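You operate a simulated robot arm through the tools that you are given. There is no shell and no other tool.

The job below is to be done with a simulated robot arm. You get a single attempt, and the scene is never put back.

JOB
Coat the puffs evenly, oil first, and tip them into the grey tray.
Fine: oil lever and seasoning lever 2 times each; at least 2 turns after the oil, at least 4 after the seasoning; stop the drum before tipping, raise it again.
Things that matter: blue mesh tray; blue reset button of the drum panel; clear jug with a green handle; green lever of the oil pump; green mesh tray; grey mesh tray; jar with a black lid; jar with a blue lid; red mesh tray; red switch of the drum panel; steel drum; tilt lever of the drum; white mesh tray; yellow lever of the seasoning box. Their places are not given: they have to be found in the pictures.

The check looks at the end state, three seconds after you hand in, the way a careful person would. Anything else that was tipped, shoved, dropped, spilled or broken makes it a failure.

ROBOT AND FRAMES
A 7-joint arm with a two-finger parallel gripper, fixed in place. Base frame: the origin is at the foot of the arm, x ahead of it, y to its left, z up. Readings come in mm, degrees, newtons and seconds.
Its first joint turns from -166.0 to 166.0 degrees. Payload 4.4 kg.
Tool frame: the origin (TCP) lies between the finger pads and is the grasp point; the fingertips stand 23 mm ahead of it; z points along the fingers, y is the line along which they close. Largest opening 94 mm; finger width 38, thickness 10; the body of the gripper, 54 by 96 mm, starts 39 mm behind the TCP.
Orientation is that of the tool frame in the base frame, as [roll, pitch, yaw] about the fixed x, y, z axes, in that order (R = Rz(yaw) Ry(pitch) Rx(roll)). With the fingers straight down and closing along the base's y, the tool's x points along the base's -x, its y along +y and its z along -z.

CONTROLS
- The arm moves only by the tool servo_tool. Its argument "increments" is a list of rows, each an object (a shift or turn left out is 0, a gripper value left out holds the last) with "offset": the shift along the base's x, y, z in mm, a list of three; "dr": the turn, a rotation vector about the base's x, y, z in degrees, a list of three; "gripper": the gripper command, from -1 (fully open) to 1 (shut), values between in proportion. In form: [{"offset": [tx, ty, tz], "dr": [wx, wy, wz], "gripper": gripper}, ...]. A call has 1 to 20 rows; each row shifts and turns the commanded pose from where the row before left it. A row lasts 0.2 s, in which the tool goes at most 50 mm and 8.6 degrees; a call with a longer step from one row to the next is refused whole, and so is a gripper value outside its range. Where a pose cannot be reached the arm comes as near as it can. A force on the tool above 90 N (or 10 N above the force at the start of the call, whichever is more), or a blocked arm, ends the call early, and 0.2 s more pass. The fingers move at their own pace (about 72 mm/s each) and stop on an object; they squeeze with about 42 N. The grip force told is the motor's: it shows also when the fingers shut on nothing. Time passes only in rows, and 0.2 s behind the last, so rows that do not move let the fingers close. It gives the time, the measured TCP pose, the force on the tool (base axes), the opening and the grip force at its end, in the units of the frame above (readings bear some noise), with the torque about the TCP (base axes, N m) and any sound that the robot's microphone picked up.
- Cameras (640 x 400 px; columns grow to the right, rows downward): "scene" is fixed at [45.6, 507.7, 1578.5]; the picture's right is [0.07, -1.00, 0.00], its down [-0.41, -0.03, -0.91] and it looks along [0.91, 0.07, -0.42] (base axes); focal length 225 px, centre (320, 200). "wrist" rides on the gripper at [86, 16, -74] in the tool frame; the picture's right is [-0.18, 0.98, 0.00], its down [-0.58, -0.11, -0.81] and it looks along [-0.79, -0.15, 0.59] (tool axes); focal length 243 px, centre (320, 200).
- grab_frame(camera): a new picture of that camera. It takes no simulated time.
- probe_pixels(camera, pixels): for up to 12 pixels [column, row] of the newest picture of that camera ("zoom" is the newest enlarged one), the place [x, y, z] in the base frame of the surface seen there, good to about 3 mm, but the place of the scene camera against the robot may be out by one fixed shift of up to 18 mm in any direction. It takes no simulated time.
- zoom(camera, box): a new picture of the part [left, top, right, bottom] of that camera's present view, enlarged. It takes no simulated time.
- sign_off(): hands the job in; it is judged then, once.

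Leave the gripper open and the arm clear of the work at the hand-in unless told otherwise.

The tools are called as a command line: name --argument value ..., lists and objects as JSON in quotes. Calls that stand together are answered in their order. servo_tool: Moves the arm, as the interface text tells. Its arguments: {"type":"object","properties":{"increments":{"type":"array"}},"required":["increments"]} The other tools are called the same way: grab_frame (camera) takes a picture; probe_pixels (camera, pixels) gives the place of the surface under pixels of a picture; zoom (camera, box) takes an enlarged picture of a part of a camera's view; sign_off () hands the job in.

At the start:

```text
time_s: 0.0
tool_pos: [634.4, 433.5, 1505.3]
tcp_rot: [-180.0, 0.0, 180.0]
wrist_force: [0.0, -0.4, 0.3]
wrist_torque: [-0.02, 0.01, -0.01]
finger_gap: 94.2
grip_force: 0.2
```

scene: 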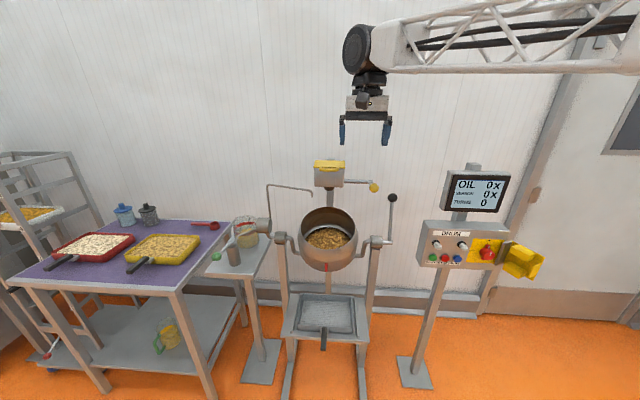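
wrist: 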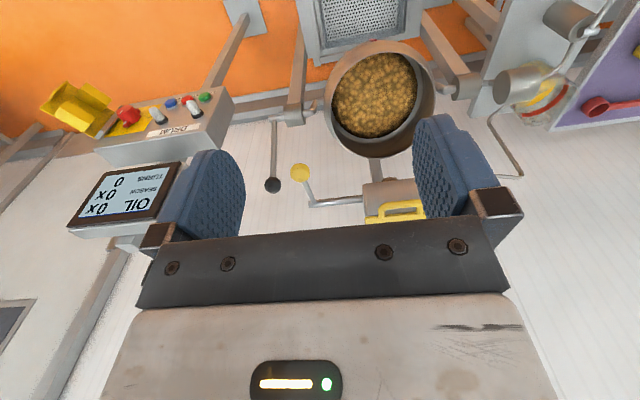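

I see the drum in the middle at about (328,240), its panel at (460,245), the seasoning box at (330,172), and the oil pump near (245,230). I'll zoom in on each area before moving.

zoom --camera "scene" --box '[400, 150, 560, 290]'

zoom --camera "scene" --box '[180, 150, 300, 290]'

zoom --camera "scene" --box '[260, 150, 420, 290]'

zoom --camera "scene" --box '[260, 270, 400, 400]'

zoom --camera "scene" --box '[0, 150, 260, 400]'

```text
2.86 times, centred on (480, 220) of scene
```

zoom: 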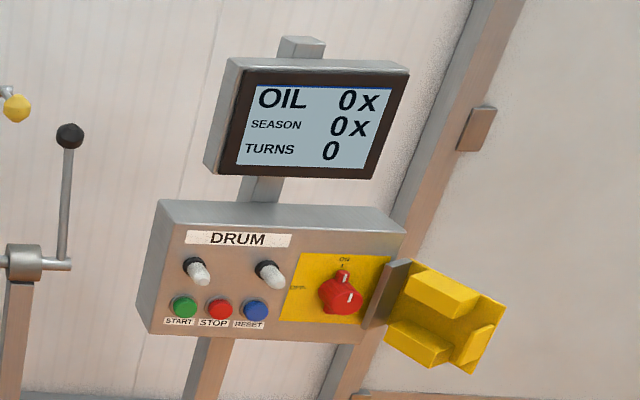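

```text
2.86 times, centred on (240, 220) of scene
```

zoom: 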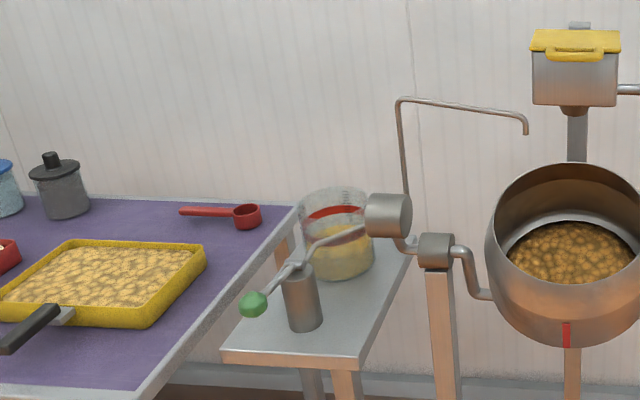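

```text
2.86 times, centred on (340, 220) of scene
```

zoom: 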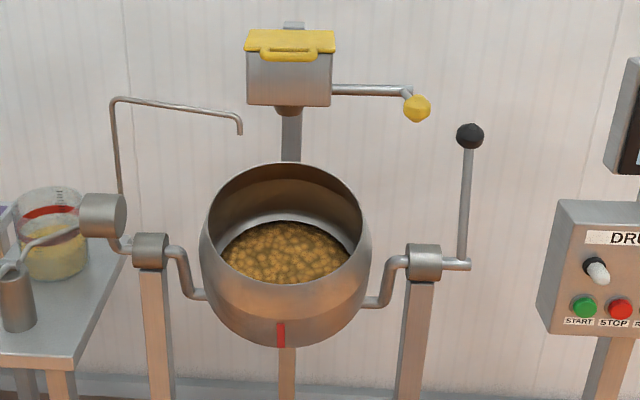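

```text
3.08 times, centred on (330, 335) of scene
```

zoom: 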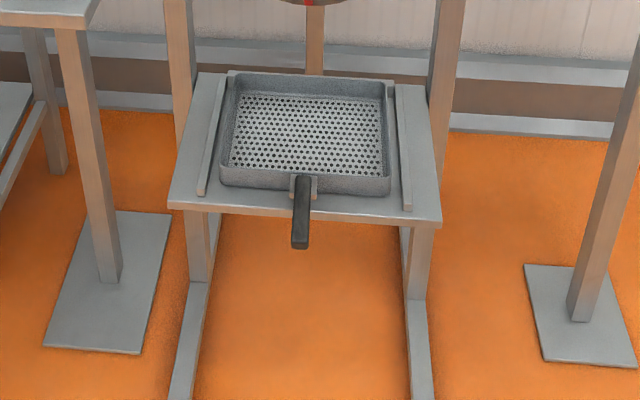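

```text
1.60 times, centred on (130, 275) of scene
```

zoom: 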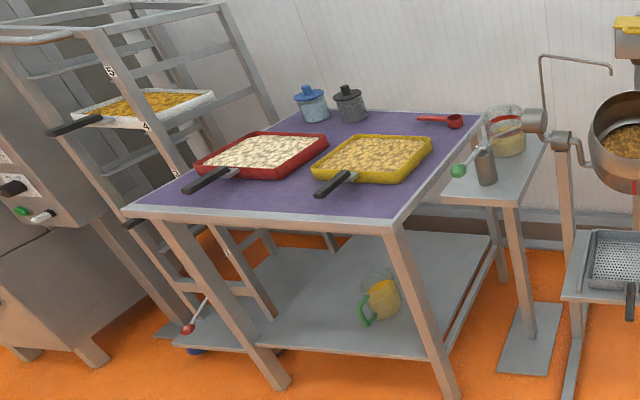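

Nothing has moved yet. Next I'll measure the panel in the scene camera, then the drum, levers and tray.

zoom --camera "scene" --box '[415, 210, 550, 285]'

probe_pixels --camera "scene" --pixels '[[432, 258], [445, 258], [457, 259], [435, 244], [462, 245], [487, 253], [486, 248], [420, 240], [505, 250], [523, 262], [450, 232], [480, 190]]'

probe_pixels --camera "scene" --pixels '[[216, 257], [235, 255], [228, 245], [254, 228], [374, 187], [355, 181], [392, 198], [389, 240], [375, 242], [329, 166], [341, 173], [330, 240]]'

probe_pixels --camera "scene" --pixels '[[327, 210], [306, 244], [357, 240], [328, 262], [325, 315], [324, 345], [309, 310], [345, 312], [294, 310], [316, 194], [309, 190], [268, 186]]'

```text
4.74 times, centred on (482, 248) of scene
```

zoom: 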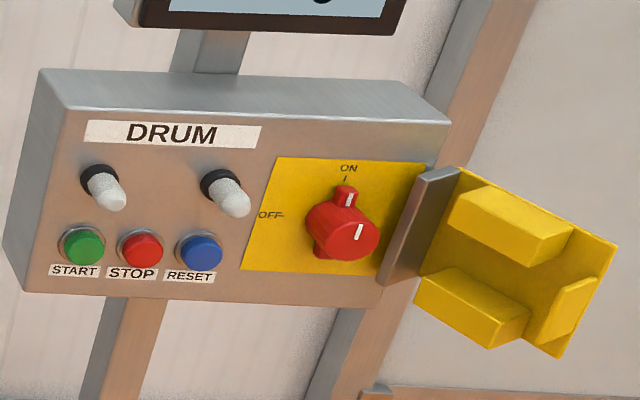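

```text
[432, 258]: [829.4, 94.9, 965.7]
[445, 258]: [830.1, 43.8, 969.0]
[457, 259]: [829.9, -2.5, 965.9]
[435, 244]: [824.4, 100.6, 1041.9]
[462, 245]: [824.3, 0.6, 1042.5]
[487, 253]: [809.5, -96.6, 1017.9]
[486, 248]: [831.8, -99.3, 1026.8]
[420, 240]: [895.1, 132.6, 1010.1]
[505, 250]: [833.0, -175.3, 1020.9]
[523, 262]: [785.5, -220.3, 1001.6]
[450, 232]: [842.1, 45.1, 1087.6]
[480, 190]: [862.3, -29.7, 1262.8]
```

```text
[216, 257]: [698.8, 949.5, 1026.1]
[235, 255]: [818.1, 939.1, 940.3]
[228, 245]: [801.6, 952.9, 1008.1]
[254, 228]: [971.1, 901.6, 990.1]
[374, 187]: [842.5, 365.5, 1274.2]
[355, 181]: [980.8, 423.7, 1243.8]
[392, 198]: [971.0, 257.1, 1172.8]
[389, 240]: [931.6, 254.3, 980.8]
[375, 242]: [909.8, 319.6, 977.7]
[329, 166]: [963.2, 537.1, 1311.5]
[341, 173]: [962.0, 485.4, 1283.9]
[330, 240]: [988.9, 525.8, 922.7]
```

```text
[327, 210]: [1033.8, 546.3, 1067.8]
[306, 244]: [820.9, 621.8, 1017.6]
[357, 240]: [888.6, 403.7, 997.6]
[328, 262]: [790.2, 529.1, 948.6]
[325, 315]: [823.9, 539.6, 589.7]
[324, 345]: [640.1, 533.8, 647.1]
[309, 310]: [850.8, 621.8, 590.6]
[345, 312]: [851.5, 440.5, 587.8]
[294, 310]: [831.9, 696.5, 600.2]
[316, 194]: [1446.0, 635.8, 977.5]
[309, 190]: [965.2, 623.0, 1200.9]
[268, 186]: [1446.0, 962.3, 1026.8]
```

The red switch at (487,253) seems to point to ON, the START, STOP and RESET buttons sit to its left, and the display reads zero. I'll hold still for a second, then look again to learn whether the drum is already turning.

servo_tool --increments '[{"offset": [0, 0, 0]}, {"offset": [0, 0, 0]}, {"offset": [0, 0, 0]}]'

zoom --camera "scene" --box '[260, 150, 420, 290]'

grab_frame --camera "wrist"

probe_pixels --camera "wrist" --pixels '[[126, 113], [156, 115], [187, 107], [204, 97], [172, 104], [300, 172], [272, 185], [340, 202], [377, 95], [370, 20], [275, 120], [400, 205]]'

```text
time_s: 0.8
tool_pos: [635.4, 435.2, 1504.0]
tcp_rot: [-180.0, 0.0, -179.9]
wrist_force: [-0.6, -0.2, -0.3]
wrist_torque: [0.0, -0.01, 0.01]
finger_gap: 93.9
grip_force: 0.2
```

```text
2.86 times, centred on (340, 220) of scene
```

zoom: 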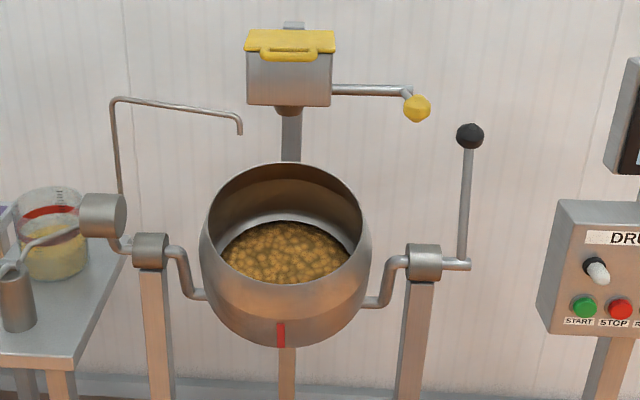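

```text
taken
```

wrist: 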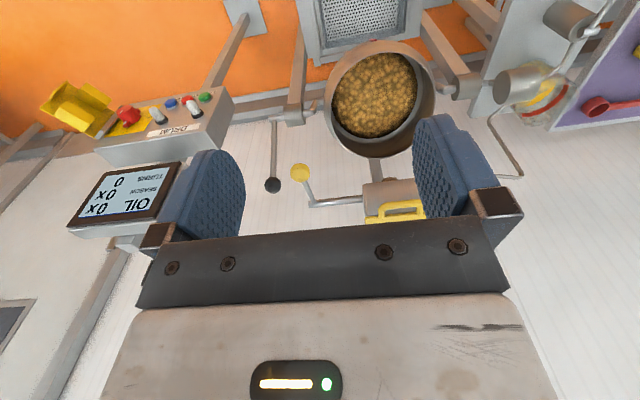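

```text
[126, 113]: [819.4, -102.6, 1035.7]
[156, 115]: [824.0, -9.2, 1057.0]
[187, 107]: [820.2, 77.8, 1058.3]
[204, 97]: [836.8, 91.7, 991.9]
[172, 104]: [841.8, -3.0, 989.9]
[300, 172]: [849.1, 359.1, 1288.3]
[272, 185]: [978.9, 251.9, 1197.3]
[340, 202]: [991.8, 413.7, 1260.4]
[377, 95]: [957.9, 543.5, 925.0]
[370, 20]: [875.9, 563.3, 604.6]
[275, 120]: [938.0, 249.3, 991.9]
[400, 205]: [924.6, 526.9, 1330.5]
```

The red mark on the drum at (281,335) in the zoom hasn't moved, so the drum is still. I'm moving the wrist camera down in front of the panel to see how the red switch is set and to get places in the robot's own frame.

servo_tool --increments '[{"offset": [-3, -34, -28]}, {"offset": [-3, -34, -28]}, {"offset": [-3, -34, -28]}, {"offset": [-3, -34, -28]}, {"offset": [-3, -34, -28]}, {"offset": [-3, -34, -28]}, {"offset": [-3, -34, -28]}, {"offset": [-3, -34, -28]}, {"offset": [-3, -34, -28]}, {"offset": [-3, -34, -28]}, {"offset": [0, -34, -28]}, {"offset": [0, -34, -28]}, {"offset": [0, 0, 0]}]'

grab_frame --camera "wrist"

grab_frame --camera "scene"

```text
time_s: 3.6
tool_pos: [603.4, 26.4, 1170.5]
tcp_rot: [180.0, 0.1, 180.0]
wrist_force: [-0.6, 0.9, -0.7]
wrist_torque: [0.02, -0.01, -0.02]
finger_gap: 93.9
grip_force: 0.0
```

```text
taken
```

wrist: 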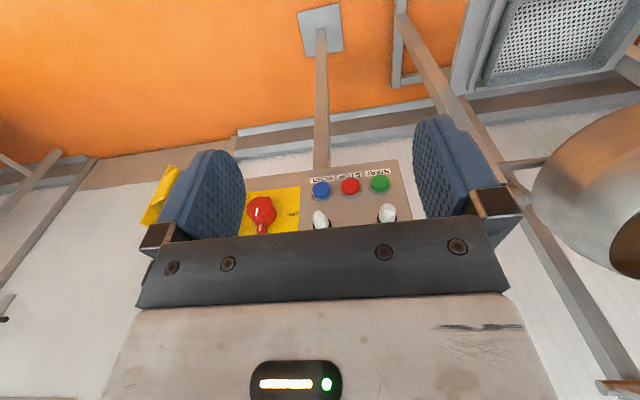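

```text
taken
```

scene: 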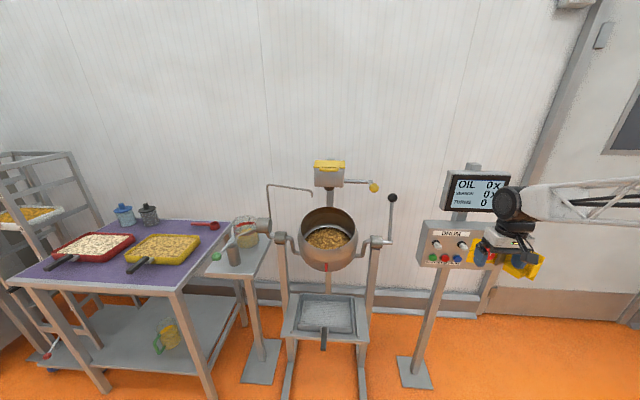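

Now I see the switch at (261,212) and the buttons at (320,190), (350,186) and (380,183) in the wrist picture. I'll enlarge this part and probe it.

zoom --camera "wrist" --box '[235, 155, 420, 240]'

probe_pixels --camera "wrist" --pixels '[[261, 210], [262, 228], [320, 191], [350, 187], [380, 184], [319, 218], [387, 212], [280, 196], [295, 180], [340, 205], [365, 200], [350, 172]]'

zoom --camera "scene" --box '[470, 180, 550, 290]'

```text
3.46 times, centred on (328, 198) of wrist
```

zoom: 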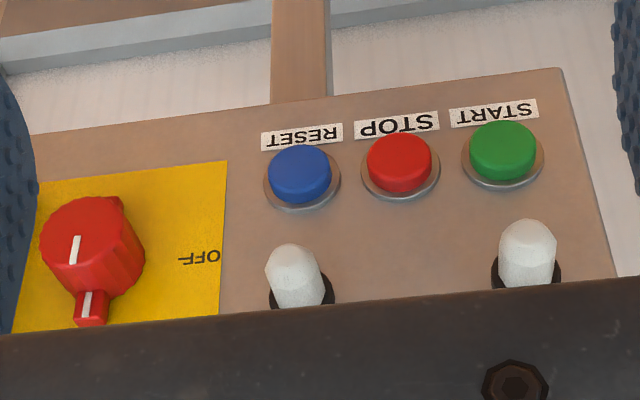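

```text
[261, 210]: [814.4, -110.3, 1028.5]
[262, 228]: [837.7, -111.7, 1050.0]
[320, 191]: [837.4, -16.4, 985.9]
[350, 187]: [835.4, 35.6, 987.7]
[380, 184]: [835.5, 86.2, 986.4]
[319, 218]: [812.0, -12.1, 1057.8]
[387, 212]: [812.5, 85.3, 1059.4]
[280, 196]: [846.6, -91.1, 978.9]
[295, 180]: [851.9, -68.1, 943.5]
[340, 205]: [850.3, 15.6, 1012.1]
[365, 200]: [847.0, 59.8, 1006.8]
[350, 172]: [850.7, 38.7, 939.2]
```

```text
3.64 times, centred on (510, 235) of scene
```

zoom: 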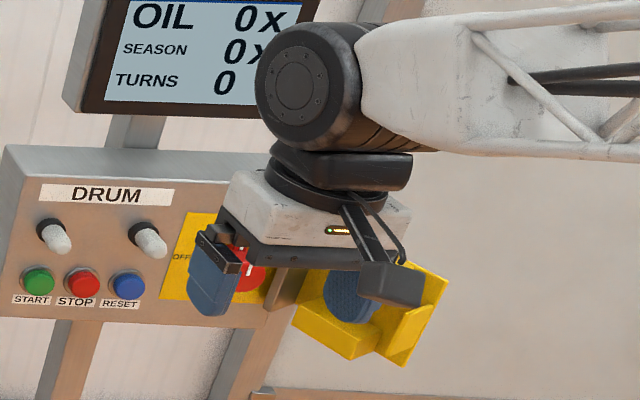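

The panel face stands upright at about x = 850. START is at y = 86, STOP at 36 and RESET at −16, all near z = 985, and the red switch points to ON. Before starting anything I'll swing left to look at the oil pump, turning the tool about 50 degrees so the camera faces it.

servo_tool --increments '[{"offset": [0, 39, 8], "dr": [0, 0, 2.5]}, {"offset": [0, 39, 8], "dr": [0, 0, 2.5]}, {"offset": [0, 39, 8], "dr": [0, 0, 2.5]}, {"offset": [0, 39, 8], "dr": [0, 0, 2.5]}, {"offset": [0, 39, 8], "dr": [0, 0, 2.5]}, {"offset": [0, 39, 8], "dr": [0, 0, 2.5]}, {"offset": [0, 39, 8], "dr": [0, 0, 2.5]}, {"offset": [0, 39, 8], "dr": [0, 0, 2.5]}, {"offset": [0, 39, 8], "dr": [0, 0, 2.5]}, {"offset": [0, 39, 8], "dr": [0, 0, 2.5]}, {"offset": [0, 39, 0], "dr": [0, 0, 2.5]}, {"offset": [0, 39, 0], "dr": [0, 0, 2.5]}, {"offset": [0, 39, 0], "dr": [0, 0, 2.5]}, {"offset": [0, 39, 0], "dr": [0, 0, 2.5]}, {"offset": [0, 39, 0], "dr": [0, 0, 2.5]}, {"offset": [0, 39, 0], "dr": [0, 0, 2.5]}, {"offset": [0, 39, 0], "dr": [0, 0, 2.5]}, {"offset": [0, 39, 0], "dr": [0, 0, 2.5]}, {"offset": [0, 39, 0], "dr": [0, 0, 2.5]}, {"offset": [0, 39, 0], "dr": [0, 0, 2.5]}]'

grab_frame --camera "wrist"

grab_frame --camera "scene"

```text
time_s: 7.8
tool_pos: [606.3, 806.9, 1247.5]
tcp_rot: [180.0, 0.0, -130.0]
wrist_force: [0.1, -0.1, 0.8]
wrist_torque: [-0.01, -0.02, 0.01]
finger_gap: 94.1
grip_force: 0.1
```

```text
taken
```

wrist: 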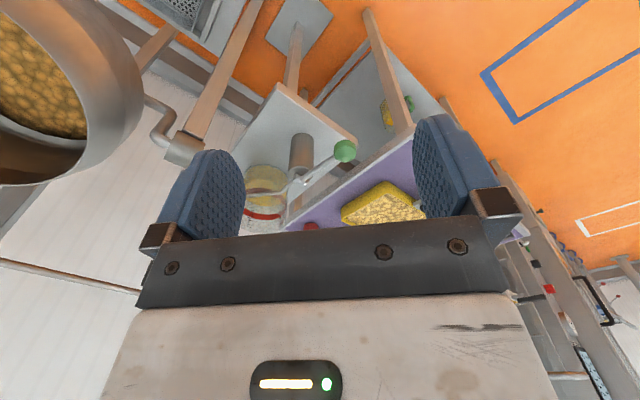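

```text
taken
```

scene: 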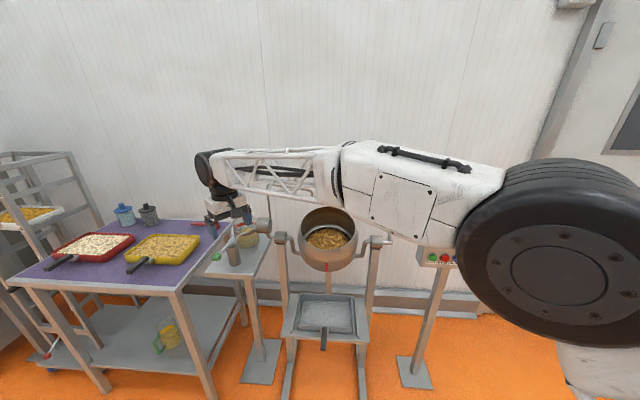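

I see the green lever knob at (346,151) and the pump body at (302,160) in the wrist view. Next I'll enlarge that part and probe it.

zoom --camera "wrist" --box '[230, 100, 400, 230]'

probe_pixels --camera "wrist" --pixels '[[346, 151], [345, 143], [330, 163], [315, 173], [302, 181], [292, 187], [302, 150], [302, 138], [266, 180], [320, 130], [380, 205], [262, 213]]'

```text
3.08 times, centred on (315, 165) of wrist
```

zoom: 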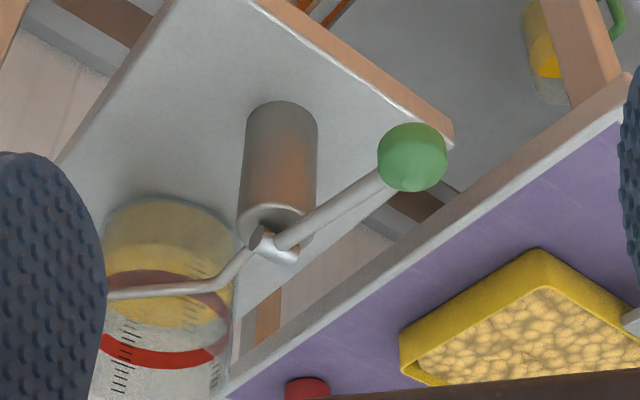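

```text
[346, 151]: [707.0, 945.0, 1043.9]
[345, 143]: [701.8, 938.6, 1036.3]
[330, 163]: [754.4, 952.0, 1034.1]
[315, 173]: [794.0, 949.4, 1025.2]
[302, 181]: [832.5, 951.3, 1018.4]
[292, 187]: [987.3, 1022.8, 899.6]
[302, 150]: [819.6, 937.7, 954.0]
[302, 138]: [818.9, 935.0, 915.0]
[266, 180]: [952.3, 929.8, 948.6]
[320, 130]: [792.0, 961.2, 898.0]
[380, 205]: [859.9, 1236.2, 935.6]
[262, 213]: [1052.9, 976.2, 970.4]
```

The lever runs from its pivot near (825,950,1017) towards the robot, to a ball of about 18 mm radius near (715,953,1031). I'll probe the edges of the shelf and the purple table close to the ball, so I know how far the fingers can go down.

probe_pixels --camera "wrist" --pixels '[[354, 138], [340, 127], [320, 115], [370, 160], [390, 147], [405, 138], [385, 165], [360, 170], [310, 178], [346, 145], [350, 155], [340, 155]]'

probe_pixels --camera "scene" --pixels '[[178, 287], [190, 277], [200, 267], [207, 275], [225, 276], [242, 278], [216, 256], [460, 256]]'

```text
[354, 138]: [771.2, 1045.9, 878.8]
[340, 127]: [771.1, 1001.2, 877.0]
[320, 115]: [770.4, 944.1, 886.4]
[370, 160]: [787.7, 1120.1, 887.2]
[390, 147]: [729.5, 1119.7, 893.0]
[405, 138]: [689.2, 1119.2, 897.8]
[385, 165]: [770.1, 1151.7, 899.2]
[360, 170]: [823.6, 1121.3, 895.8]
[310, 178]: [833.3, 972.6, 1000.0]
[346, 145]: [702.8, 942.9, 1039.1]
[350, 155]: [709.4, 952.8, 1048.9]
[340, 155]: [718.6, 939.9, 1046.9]
```

```text
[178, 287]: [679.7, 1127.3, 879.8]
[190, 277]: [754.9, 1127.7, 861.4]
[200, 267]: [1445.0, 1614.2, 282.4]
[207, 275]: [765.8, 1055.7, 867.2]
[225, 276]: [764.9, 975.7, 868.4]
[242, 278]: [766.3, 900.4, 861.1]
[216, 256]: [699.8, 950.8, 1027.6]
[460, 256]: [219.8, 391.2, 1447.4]
```

The purple table starts at y = 1119 and the pump shelf at x = 770, so the fingers have room around the ball. I'll go to just above the ball and turn the fingers back so they close along y, leaving the gripper open.

servo_tool --increments '[{"offset": [13.5, 18.2, -15.6], "dr": [0, 0, -6.25], "gripper": -1}, {"offset": [13.5, 18.2, -15.6], "dr": [0, 0, -6.25]}, {"offset": [13.5, 18.2, -15.6], "dr": [0, 0, -6.25]}, {"offset": [13.5, 18.2, -15.6], "dr": [0, 0, -6.25]}, {"offset": [13.5, 18.2, -15.6], "dr": [0, 0, -6.25]}, {"offset": [13.5, 18.2, -15.6], "dr": [0, 0, -6.25]}, {"offset": [13.5, 18.2, -15.6], "dr": [0, 0, -6.25]}, {"offset": [13.5, 18.2, -15.6], "dr": [0, 0, -6.25]}, {"offset": [0, 0, 0]}]'

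grab_frame --camera "wrist"

grab_frame --camera "scene"

```text
time_s: 9.8
tool_pos: [715.2, 951.7, 1123.5]
tcp_rot: [180.0, 0.0, 179.9]
wrist_force: [-0.3, -0.3, 0.3]
wrist_torque: [0.0, -0.03, -0.03]
finger_gap: 94.2
grip_force: 0.1
```

```text
taken
```

wrist: 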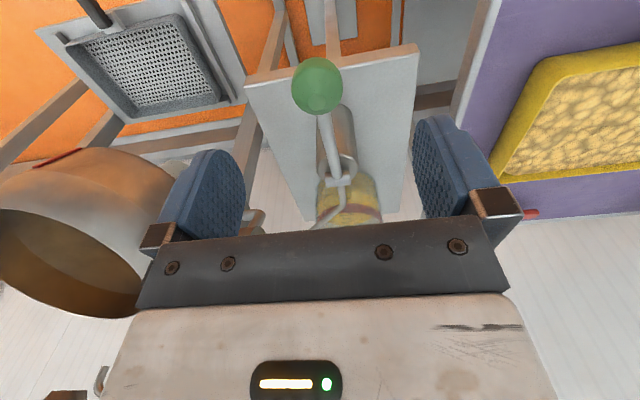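

```text
taken
```

scene: 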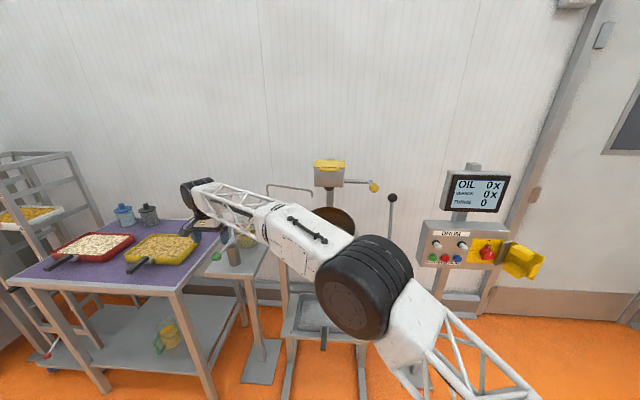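

The tool is above the lever, with the ball at (317,87) and the rod running to the pivot at (340,178). I'm probing the ball and rod again from close by.

probe_pixels --camera "wrist" --pixels '[[317, 87], [298, 87], [337, 87], [317, 65], [317, 108], [326, 130], [333, 160], [342, 180], [350, 150]]'

zoom --camera "wrist" --box '[250, 40, 430, 240]'

```text
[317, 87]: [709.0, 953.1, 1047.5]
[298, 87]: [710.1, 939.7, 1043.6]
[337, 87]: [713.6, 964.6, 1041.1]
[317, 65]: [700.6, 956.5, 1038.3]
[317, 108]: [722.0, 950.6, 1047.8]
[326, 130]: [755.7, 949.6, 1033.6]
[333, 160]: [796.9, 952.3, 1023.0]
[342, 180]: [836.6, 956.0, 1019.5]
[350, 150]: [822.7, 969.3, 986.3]
```

```text
2.00 times, centred on (340, 140) of wrist
```

zoom: 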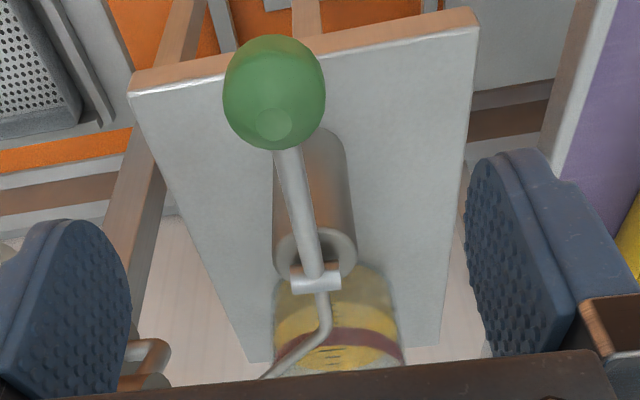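

The ball's centre is close to (716,953,1031). I'll lower the tool around it and then close the fingers on it.

servo_tool --increments '[{"offset": [0, 0.5, -23]}, {"offset": [0, 0.5, -23]}, {"offset": [0, 0, -23]}, {"offset": [0, 0, -23]}, {"offset": [0, 0, 0]}]'

servo_tool --increments '[{"gripper": 1}, {"gripper": 1}, {"gripper": 1}, {"gripper": 1}]'

grab_frame --camera "wrist"

```text
time_s: 11.0
tool_pos: [712.7, 950.5, 1031.0]
tcp_rot: [180.0, 0.0, 179.9]
wrist_force: [0.1, 0.3, 0.0]
wrist_torque: [-0.01, 0.02, 0.0]
finger_gap: 94.2
grip_force: 0.2
```

```text
time_s: 12.0
tool_pos: [713.0, 951.3, 1031.3]
tcp_rot: [-179.9, 0.1, 180.0]
wrist_force: [-13.3, -45.9, 0.0]
wrist_torque: [0.04, 0.19, -0.27]
finger_gap: 34.9
grip_force: 44.8
```

```text
taken
```

wrist: 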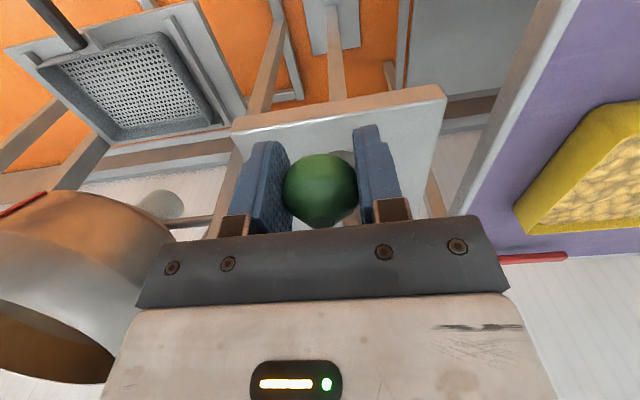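

The fingers hold the ball, with a gap of 34.9. There's a side force of about −46 N in y, so I'll shift slightly towards −y to relieve it.

servo_tool --increments '[{"offset": [0, -1.5, 0]}, {"offset": [0, 0, 0]}]'

```text
time_s: 12.6
tool_pos: [713.5, 950.2, 1031.7]
tcp_rot: [-179.9, -0.1, -180.0]
wrist_force: [0.3, -38.1, -0.8]
wrist_torque: [0.09, 0.2, -0.13]
finger_gap: 35.0
grip_force: 45.0
```

The side force dropped from 46 to 38 N, so I'll shift a little further the same way.

servo_tool --increments '[{"offset": [0, -2, 0]}, {"offset": [0, -2, 0]}, {"offset": [0, 0, 0]}]'

```text
time_s: 13.4
tool_pos: [710.8, 950.7, 1031.7]
tcp_rot: [179.9, 0.1, -179.8]
wrist_force: [32.5, 60.1, -4.3]
wrist_torque: [-0.11, -0.13, -0.03]
finger_gap: 34.7
grip_force: 45.1
```

That overshot to +60 N, so I'll move back about 2.4 mm.

servo_tool --increments '[{"offset": [0, 2.4, 0]}, {"offset": [0, 0, 0]}]'

```text
time_s: 14.0
tool_pos: [711.6, 950.3, 1032.5]
tcp_rot: [-179.9, -0.1, 180.0]
wrist_force: [-15.5, 10.4, 5.7]
wrist_torque: [-0.06, -0.67, 0.14]
finger_gap: 34.5
grip_force: 45.0
```

The side forces are small now. I'll start the pull downwards along the lever's arc, a short piece first to read the resistance.

servo_tool --increments '[{"offset": [-0.3, 0, -8]}, {"offset": [-0.3, 0, -8]}, {"offset": [0.2, 0, -8]}]'

zoom --camera "scene" --box '[400, 150, 560, 290]'

```text
time_s: 14.8
tool_pos: [713.4, 950.0, 1008.2]
tcp_rot: [-179.9, 0.0, -179.9]
wrist_force: [2.0, 23.1, 9.6]
wrist_torque: [-0.07, -1.1, 0.08]
finger_gap: 34.9
grip_force: 44.7
```

```text
2.86 times, centred on (480, 220) of scene
```

zoom: 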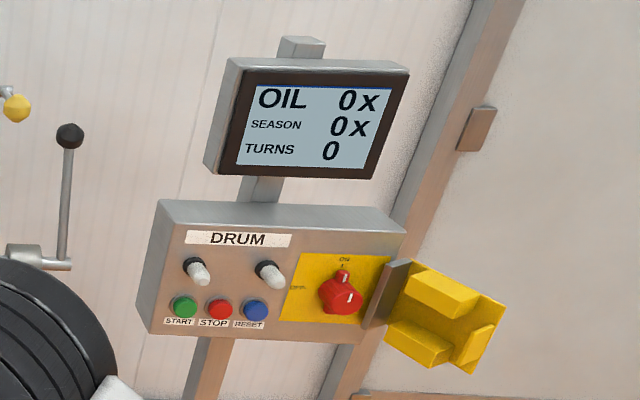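

The lever follows with about 10 N and the display still reads 0x. I'll continue down the arc.

servo_tool --increments '[{"offset": [1.4, 0, -11.4]}, {"offset": [2.6, 0, -11.2]}, {"offset": [3.7, 0, -10.9]}, {"offset": [4.9, 0, -10.4]}]'

zoom --camera "scene" --box '[400, 150, 560, 290]'

grab_frame --camera "wrist"

```text
time_s: 15.8
tool_pos: [724.0, 949.3, 963.9]
tcp_rot: [-179.9, -0.1, 179.9]
wrist_force: [-26.7, -4.8, 12.6]
wrist_torque: [0.06, -0.55, -0.01]
finger_gap: 35.0
grip_force: 44.5
```

```text
2.86 times, centred on (480, 220) of scene
```

zoom: 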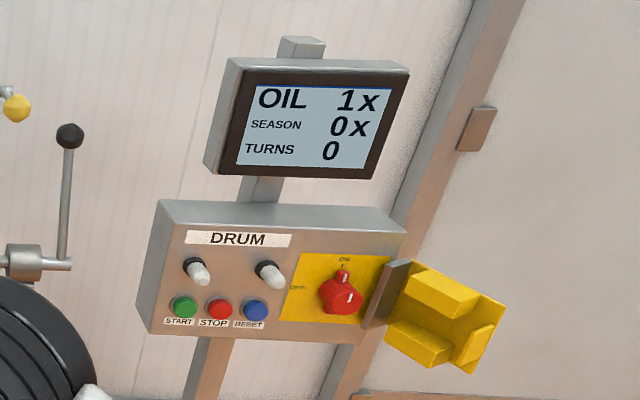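

```text
taken
```

wrist: 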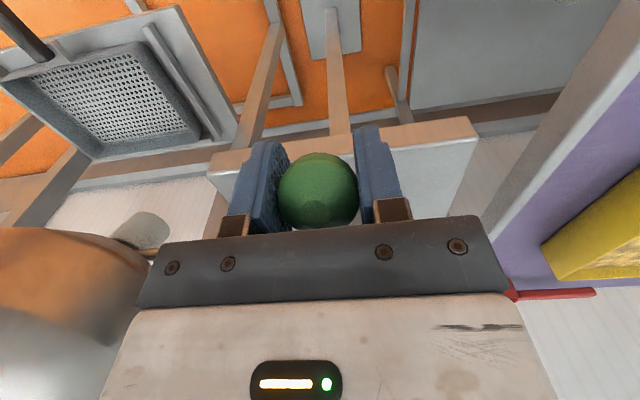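

The display reads OIL 1x. Next I'll bring the lever all the way back up along the same arc.

servo_tool --increments '[{"offset": [-4.9, 0, 10.4]}, {"offset": [-3.7, 0, 10.9]}, {"offset": [-2.6, 0, 11.2]}, {"offset": [-1.4, 0, 11.4]}, {"offset": [-0.2, 0, 8]}, {"offset": [0.3, 0, 8]}, {"offset": [0.3, 0, 8]}, {"offset": [0, 0, 0]}]'

zoom --camera "scene" --box '[400, 150, 560, 290]'

```text
time_s: 17.6
tool_pos: [712.6, 949.0, 1030.5]
tcp_rot: [-179.8, 0.0, 179.9]
wrist_force: [0.6, -0.9, -14.0]
wrist_torque: [-0.01, 0.58, -0.01]
finger_gap: 34.6
grip_force: 45.1
```

```text
2.86 times, centred on (480, 220) of scene
```

zoom: 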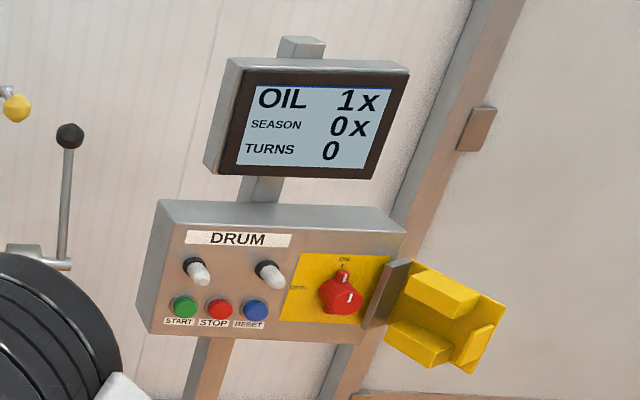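

The lever is back up and the display still shows OIL 1x. I'm making the second pull the same way.

servo_tool --increments '[{"offset": [-0.3, 0, -8]}, {"offset": [-0.3, 0, -8]}, {"offset": [0.2, 0, -8]}, {"offset": [1.4, 0, -11.4]}, {"offset": [2.6, 0, -11.2]}, {"offset": [3.7, 0, -10.9]}, {"offset": [4.9, 0, -10.4]}]'

zoom --camera "scene" --box '[400, 150, 560, 290]'

```text
time_s: 19.2
tool_pos: [724.7, 950.2, 963.2]
tcp_rot: [-180.0, -0.1, -180.0]
wrist_force: [-23.2, -29.0, 3.7]
wrist_torque: [0.29, -0.21, 0.02]
finger_gap: 35.0
grip_force: 45.4
```

```text
2.86 times, centred on (480, 220) of scene
```

zoom: 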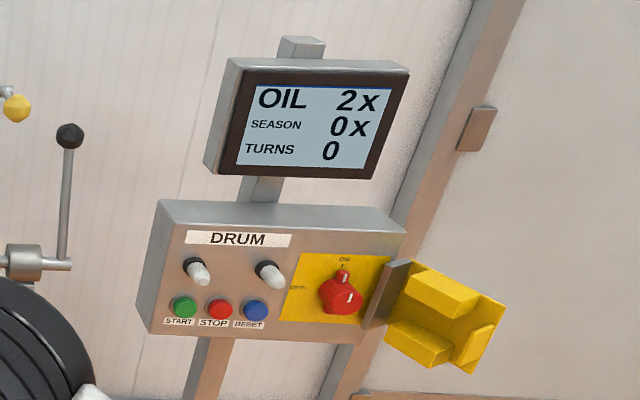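

The display reads OIL 2x, which is the number asked for. I'll return the lever to the top, open the fingers and rise clear of the ball.

servo_tool --increments '[{"offset": [-4.9, 0, 10.4]}, {"offset": [-3.7, 0, 10.9]}, {"offset": [-2.6, 0, 11.2]}, {"offset": [-1.4, 0, 11.4]}, {"offset": [-0.2, 0, 8]}, {"offset": [0.3, 0, 8]}, {"offset": [0.3, 0, 8]}, {"offset": [0, 0, 0], "gripper": -1}, {"gripper": -1}, {"gripper": -1}, {"gripper": -1}, {"offset": [0, 0, 20]}, {"offset": [0, 0, 30]}, {"offset": [0, 0, 40]}, {"offset": [0, 0, 40]}]'

grab_frame --camera "scene"

grab_frame --camera "wrist"

```text
time_s: 22.4
tool_pos: [710.4, 950.1, 1161.5]
tcp_rot: [-180.0, -0.1, 179.9]
wrist_force: [0.0, -0.2, -0.7]
wrist_torque: [0.01, 0.03, -0.01]
finger_gap: 94.0
grip_force: 0.0
```

```text
taken
```

scene: 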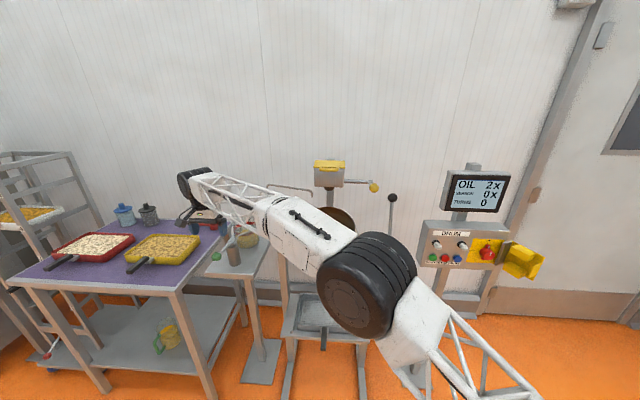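

```text
taken
```

wrist: 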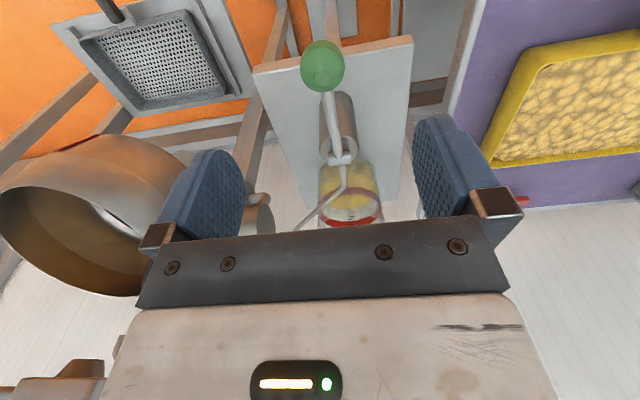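

Oil is done: 2x on the display, the lever is up and the gripper is clear. I'm going back along the open space in front of the machine towards the panel, closing the fingers on the way.

servo_tool --increments '[{"offset": [-21, -29, 18]}, {"offset": [-21, -29, 18]}, {"offset": [-21, -29, 18]}, {"offset": [-21, -29, 18]}, {"offset": [-21, -29, 18]}, {"offset": [0, -42, -3], "gripper": 1}, {"offset": [0, -42, -3]}, {"offset": [0, -42, -3]}, {"offset": [0, -42, -3]}, {"offset": [0, -42, -3]}, {"offset": [0, -42, -3]}, {"offset": [0, -42, -3]}, {"offset": [0, -42, -3]}, {"offset": [0, -42, -3]}, {"offset": [0, -42, -3]}, {"offset": [0, -42, -3]}, {"offset": [0, -42, -3]}, {"offset": [0, -42, -3]}, {"offset": [0, -42, -3]}, {"offset": [0, -42, -3]}]'

```text
time_s: 26.6
tool_pos: [606.8, 174.0, 1205.4]
tcp_rot: [-180.0, -0.1, -179.9]
wrist_force: [0.1, 0.5, 0.1]
wrist_torque: [-0.03, 0.02, 0.03]
finger_gap: 0.0
grip_force: 42.1
```

The tool is in front of the panel with its fingers shut. I'll turn it to point forward (+x) while lowering it to START's height, still well short of the panel.

servo_tool --increments '[{"offset": [0, -8, -20], "dr": [0, -8.18, 0]}, {"offset": [0, -8, -20], "dr": [0, -8.18, 0]}, {"offset": [0, -8, -20], "dr": [0, -8.18, 0]}, {"offset": [0, -8, -20], "dr": [0, -8.18, 0]}, {"offset": [0, -8, -20], "dr": [0, -8.18, 0]}, {"offset": [0, -8, -20], "dr": [0, -8.18, 0]}, {"offset": [0, -8, -20], "dr": [0, -8.18, 0]}, {"offset": [0, -8, -20], "dr": [0, -8.18, 0]}, {"offset": [0, -8, -20], "dr": [0, -8.18, 0]}, {"offset": [0, -8, -20], "dr": [0, -8.18, 0]}, {"offset": [0, -8, -20], "dr": [0, -8.18, 0]}, {"offset": [0, 0, 0]}]'

grab_frame --camera "scene"

grab_frame --camera "wrist"

```text
time_s: 29.2
tool_pos: [606.5, 87.7, 986.0]
tcp_rot: [12.2, 89.9, 12.3]
wrist_force: [0.0, 0.0, 0.9]
wrist_torque: [0.02, 0.02, 0.01]
finger_gap: 0.0
grip_force: 41.7
```

```text
taken
```

scene: 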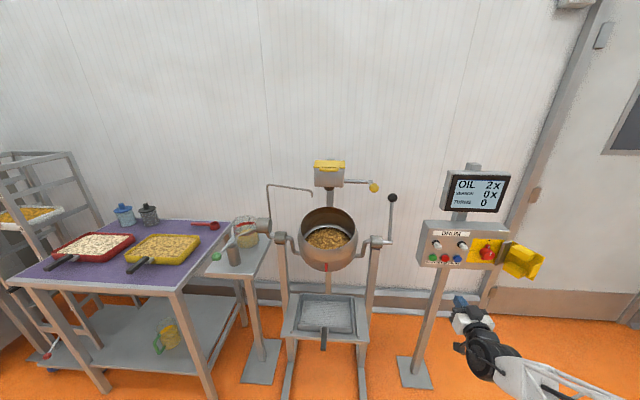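

```text
taken
```

wrist: 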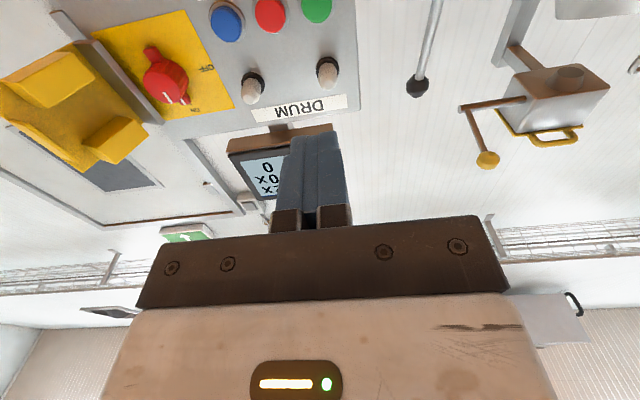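

Now the tool points straight at the panel, and I can see the green button at (316,8), the red at (270,12) and the blue at (227,22) in the wrist view. Next I'll probe them once more for exact places.

probe_pixels --camera "wrist" --pixels '[[316, 8], [270, 13], [227, 22], [316, 16], [328, 68], [252, 87], [390, 8], [165, 83], [181, 97], [416, 87], [487, 160], [470, 106]]'

```text
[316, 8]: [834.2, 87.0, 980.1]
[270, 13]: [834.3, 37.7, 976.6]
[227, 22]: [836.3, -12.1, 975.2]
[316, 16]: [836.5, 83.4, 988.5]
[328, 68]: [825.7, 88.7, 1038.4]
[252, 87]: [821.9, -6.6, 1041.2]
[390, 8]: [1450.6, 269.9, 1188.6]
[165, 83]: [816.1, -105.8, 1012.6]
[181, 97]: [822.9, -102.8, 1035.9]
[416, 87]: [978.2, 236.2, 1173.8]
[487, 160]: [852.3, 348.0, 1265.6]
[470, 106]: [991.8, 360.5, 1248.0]
```

START's centre is near (835,86,978). I'll bring the fingertips to about 12 mm in front of it.

servo_tool --increments '[{"offset": [32, 0, -2]}, {"offset": [32, -1, -2]}, {"offset": [32, 0, -2]}, {"offset": [32, 0, -1]}, {"offset": [32, 0, 0]}, {"offset": [32, 0, 0]}, {"offset": [0, 0, 0]}]'

grab_frame --camera "wrist"

zoom --camera "scene" --box '[400, 200, 520, 300]'

```text
time_s: 30.8
tool_pos: [796.7, 98.8, 981.3]
tcp_rot: [-177.7, 89.8, -178.3]
wrist_force: [-0.4, 0.4, 0.7]
wrist_torque: [-0.03, -0.03, 0.0]
finger_gap: 0.2
grip_force: 41.4
out of reach, approached as far as the arm can: row 4, 5, 6
```

```text
taken
```

wrist: 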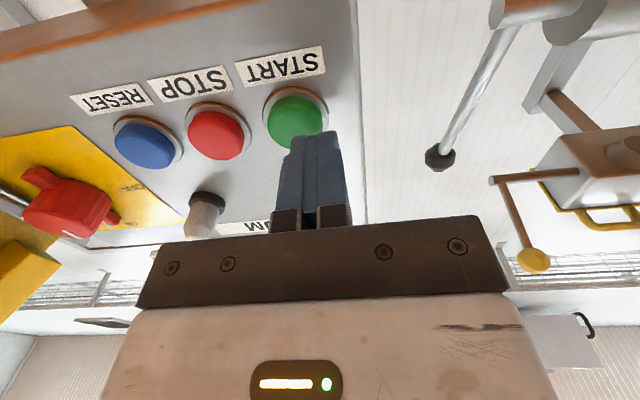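

```text
4.00 times, centred on (460, 250) of scene
```

zoom: 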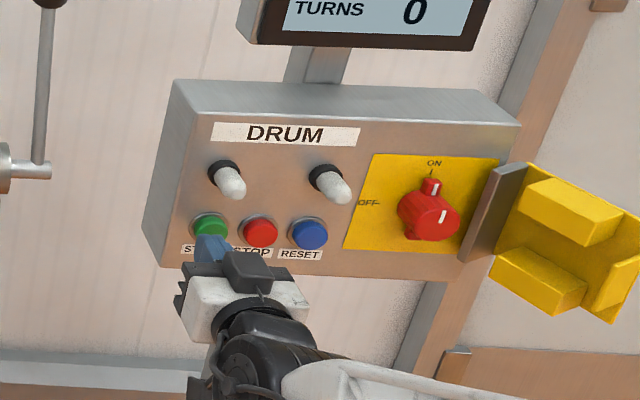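

The arm reports it couldn't quite reach while pointing straight forward: it stopped 12 mm to the left of the target. I'm backing off and tilting the tool to point about 25 degrees downward, which should be an easier posture.

servo_tool --increments '[{"offset": [-30, 0, 0]}, {"offset": [-30, 0, 10], "dr": [0, 8.3, 0]}, {"offset": [-10, 0, 10], "dr": [0, 8.3, 0]}, {"offset": [0, 0, 0], "dr": [0, 8.4, 0]}, {"offset": [0, 0, 0]}]'

grab_frame --camera "wrist"

```text
time_s: 32.0
tool_pos: [727.9, 98.2, 1002.4]
tcp_rot: [-179.9, 64.9, -180.0]
wrist_force: [-0.1, 0.0, -0.4]
wrist_torque: [0.01, -0.01, 0.0]
finger_gap: 0.0
grip_force: 42.0
```

```text
taken
```

wrist: 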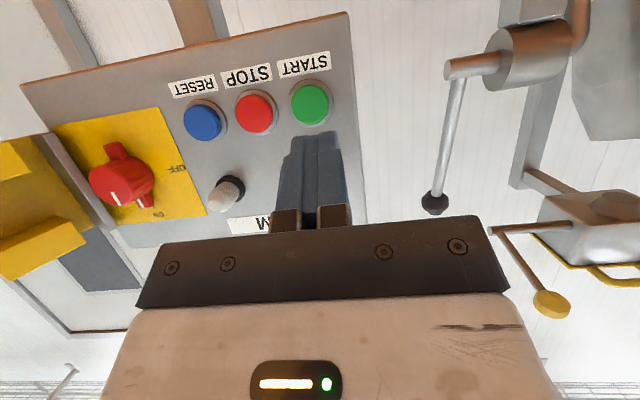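

The tilted posture is in reach: the tool is at (728,98,1002), pointing 25 degrees down. I'm approaching START again to stop about 15 mm short, aligned at y = 86.

servo_tool --increments '[{"offset": [15, -4, -9]}, {"offset": [15, -4, -9]}, {"offset": [15, -3.5, -9]}, {"offset": [15, 0, 0]}, {"offset": [0, 0, 0]}]'

grab_frame --camera "wrist"

```text
time_s: 33.2
tool_pos: [787.5, 88.3, 976.1]
tcp_rot: [-179.9, 65.0, 180.0]
wrist_force: [-0.6, -0.2, -0.2]
wrist_torque: [0.02, -0.02, 0.0]
finger_gap: 0.0
grip_force: 41.7
```

```text
taken
```

wrist: 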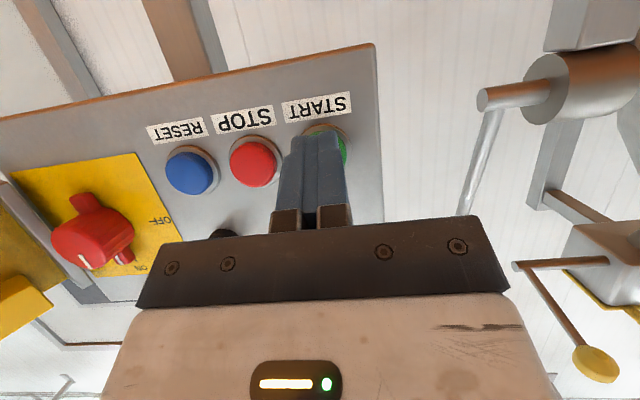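

The fingertips are just in front of START at (325,140). Next I'll push forward gently, to about where contact should be and a little beyond.

servo_tool --increments '[{"offset": [6, 0, 0]}, {"offset": [5, 0, 0]}, {"offset": [4, 0, 0]}, {"offset": [3, 0, 0]}, {"offset": [3, 0, 0]}]'

zoom --camera "scene" --box '[280, 150, 540, 300]'

```text
time_s: 34.4
tool_pos: [807.9, 88.0, 975.6]
tcp_rot: [179.9, 64.9, -179.9]
wrist_force: [-1.4, 1.2, 0.3]
wrist_torque: [-0.03, 0.01, 0.01]
finger_gap: 0.0
grip_force: 41.7
```

```text
2.46 times, centred on (410, 225) of scene
```

zoom: 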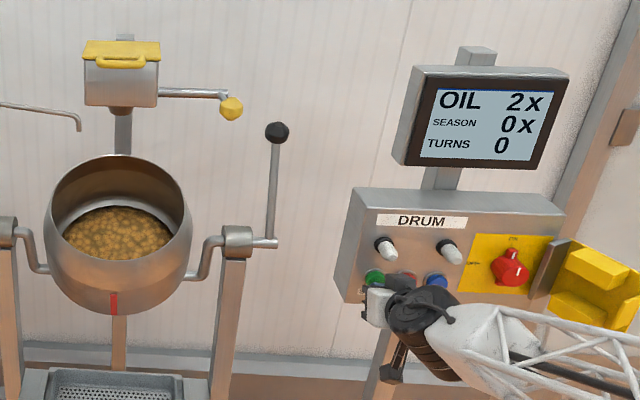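

I feel only about 1 N, right at the edge of contact. I'm pushing a few millimetres more.

servo_tool --increments '[{"offset": [2, 0, 0]}, {"offset": [2, 0, 0]}, {"offset": [2, 0, 0]}]'

zoom --camera "scene" --box '[280, 150, 540, 300]'

```text
time_s: 35.2
tool_pos: [814.9, 88.0, 975.6]
tcp_rot: [180.0, 65.0, -180.0]
wrist_force: [-13.4, 0.9, 0.2]
wrist_torque: [0.0, -0.13, 0.03]
finger_gap: 0.2
grip_force: 42.2
heard: click
```

```text
2.46 times, centred on (410, 225) of scene
```

zoom: 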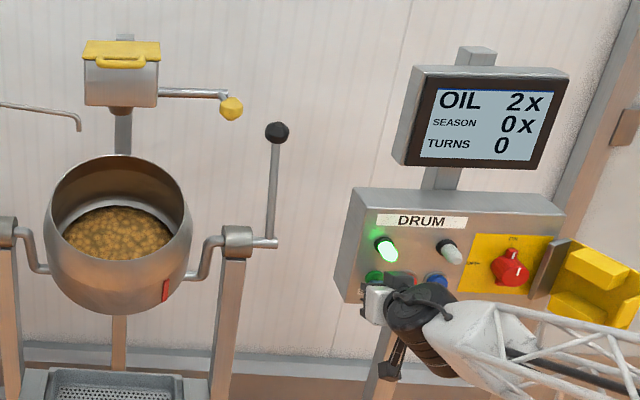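

I heard a click, the left lamp lit green, and the red mark on the drum moved, so the drum is running. I'm backing off the button and watching how fast the turns count.

servo_tool --increments '[{"offset": [-10, 0, 0]}, {"offset": [-15, 0, 0]}, {"offset": [0, 0, 0]}, {"offset": [0, 0, 0]}, {"offset": [0, 0, 0]}]'

zoom --camera "scene" --box '[280, 150, 540, 300]'

```text
time_s: 36.4
tool_pos: [789.1, 87.2, 976.0]
tcp_rot: [179.9, 64.9, -180.0]
wrist_force: [0.6, 0.0, 0.2]
wrist_torque: [-0.01, 0.02, 0.01]
finger_gap: 0.1
grip_force: 42.2
```

```text
2.46 times, centred on (410, 225) of scene
```

zoom: 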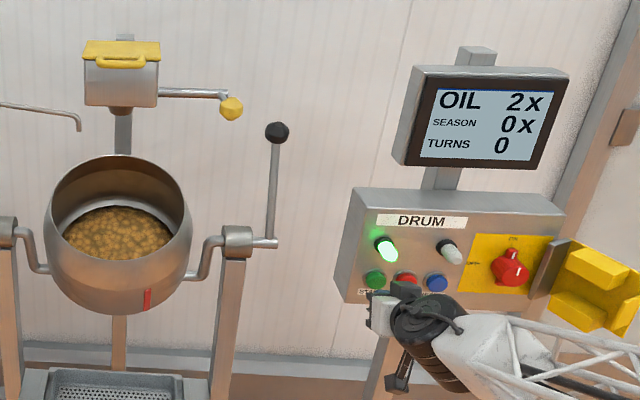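

The mark moved again and TURNS still reads 0. I'll wait another second and look.

servo_tool --increments '[{"offset": [0, 0, 0]}]'

zoom --camera "scene" --box '[280, 150, 540, 300]'

```text
time_s: 36.8
tool_pos: [788.5, 87.3, 975.5]
tcp_rot: [180.0, 65.0, 180.0]
wrist_force: [-0.3, 0.2, -0.6]
wrist_torque: [0.01, 0.03, 0.0]
finger_gap: 0.1
grip_force: 42.1
```

```text
2.46 times, centred on (410, 225) of scene
```

zoom: 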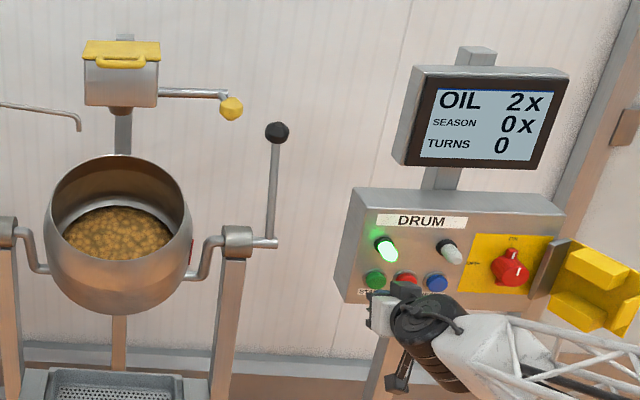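

The mark is now at the right edge of the drum at (190,250) in the zoom. I'll wait once more to learn the rate.

servo_tool --increments '[{"offset": [0, 0, 0]}, {"offset": [0, 0, 0]}, {"offset": [0, 0, 0]}, {"offset": [0, 0, 0]}]'

zoom --camera "scene" --box '[280, 150, 540, 300]'

```text
time_s: 37.8
tool_pos: [790.4, 86.8, 975.9]
tcp_rot: [180.0, 65.1, 180.0]
wrist_force: [-0.1, -0.2, -1.0]
wrist_torque: [-0.01, -0.05, -0.02]
finger_gap: 0.0
grip_force: 42.1
```

```text
2.46 times, centred on (410, 225) of scene
```

zoom: 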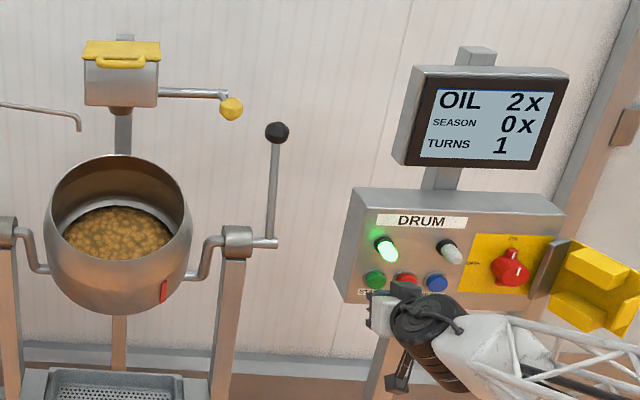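

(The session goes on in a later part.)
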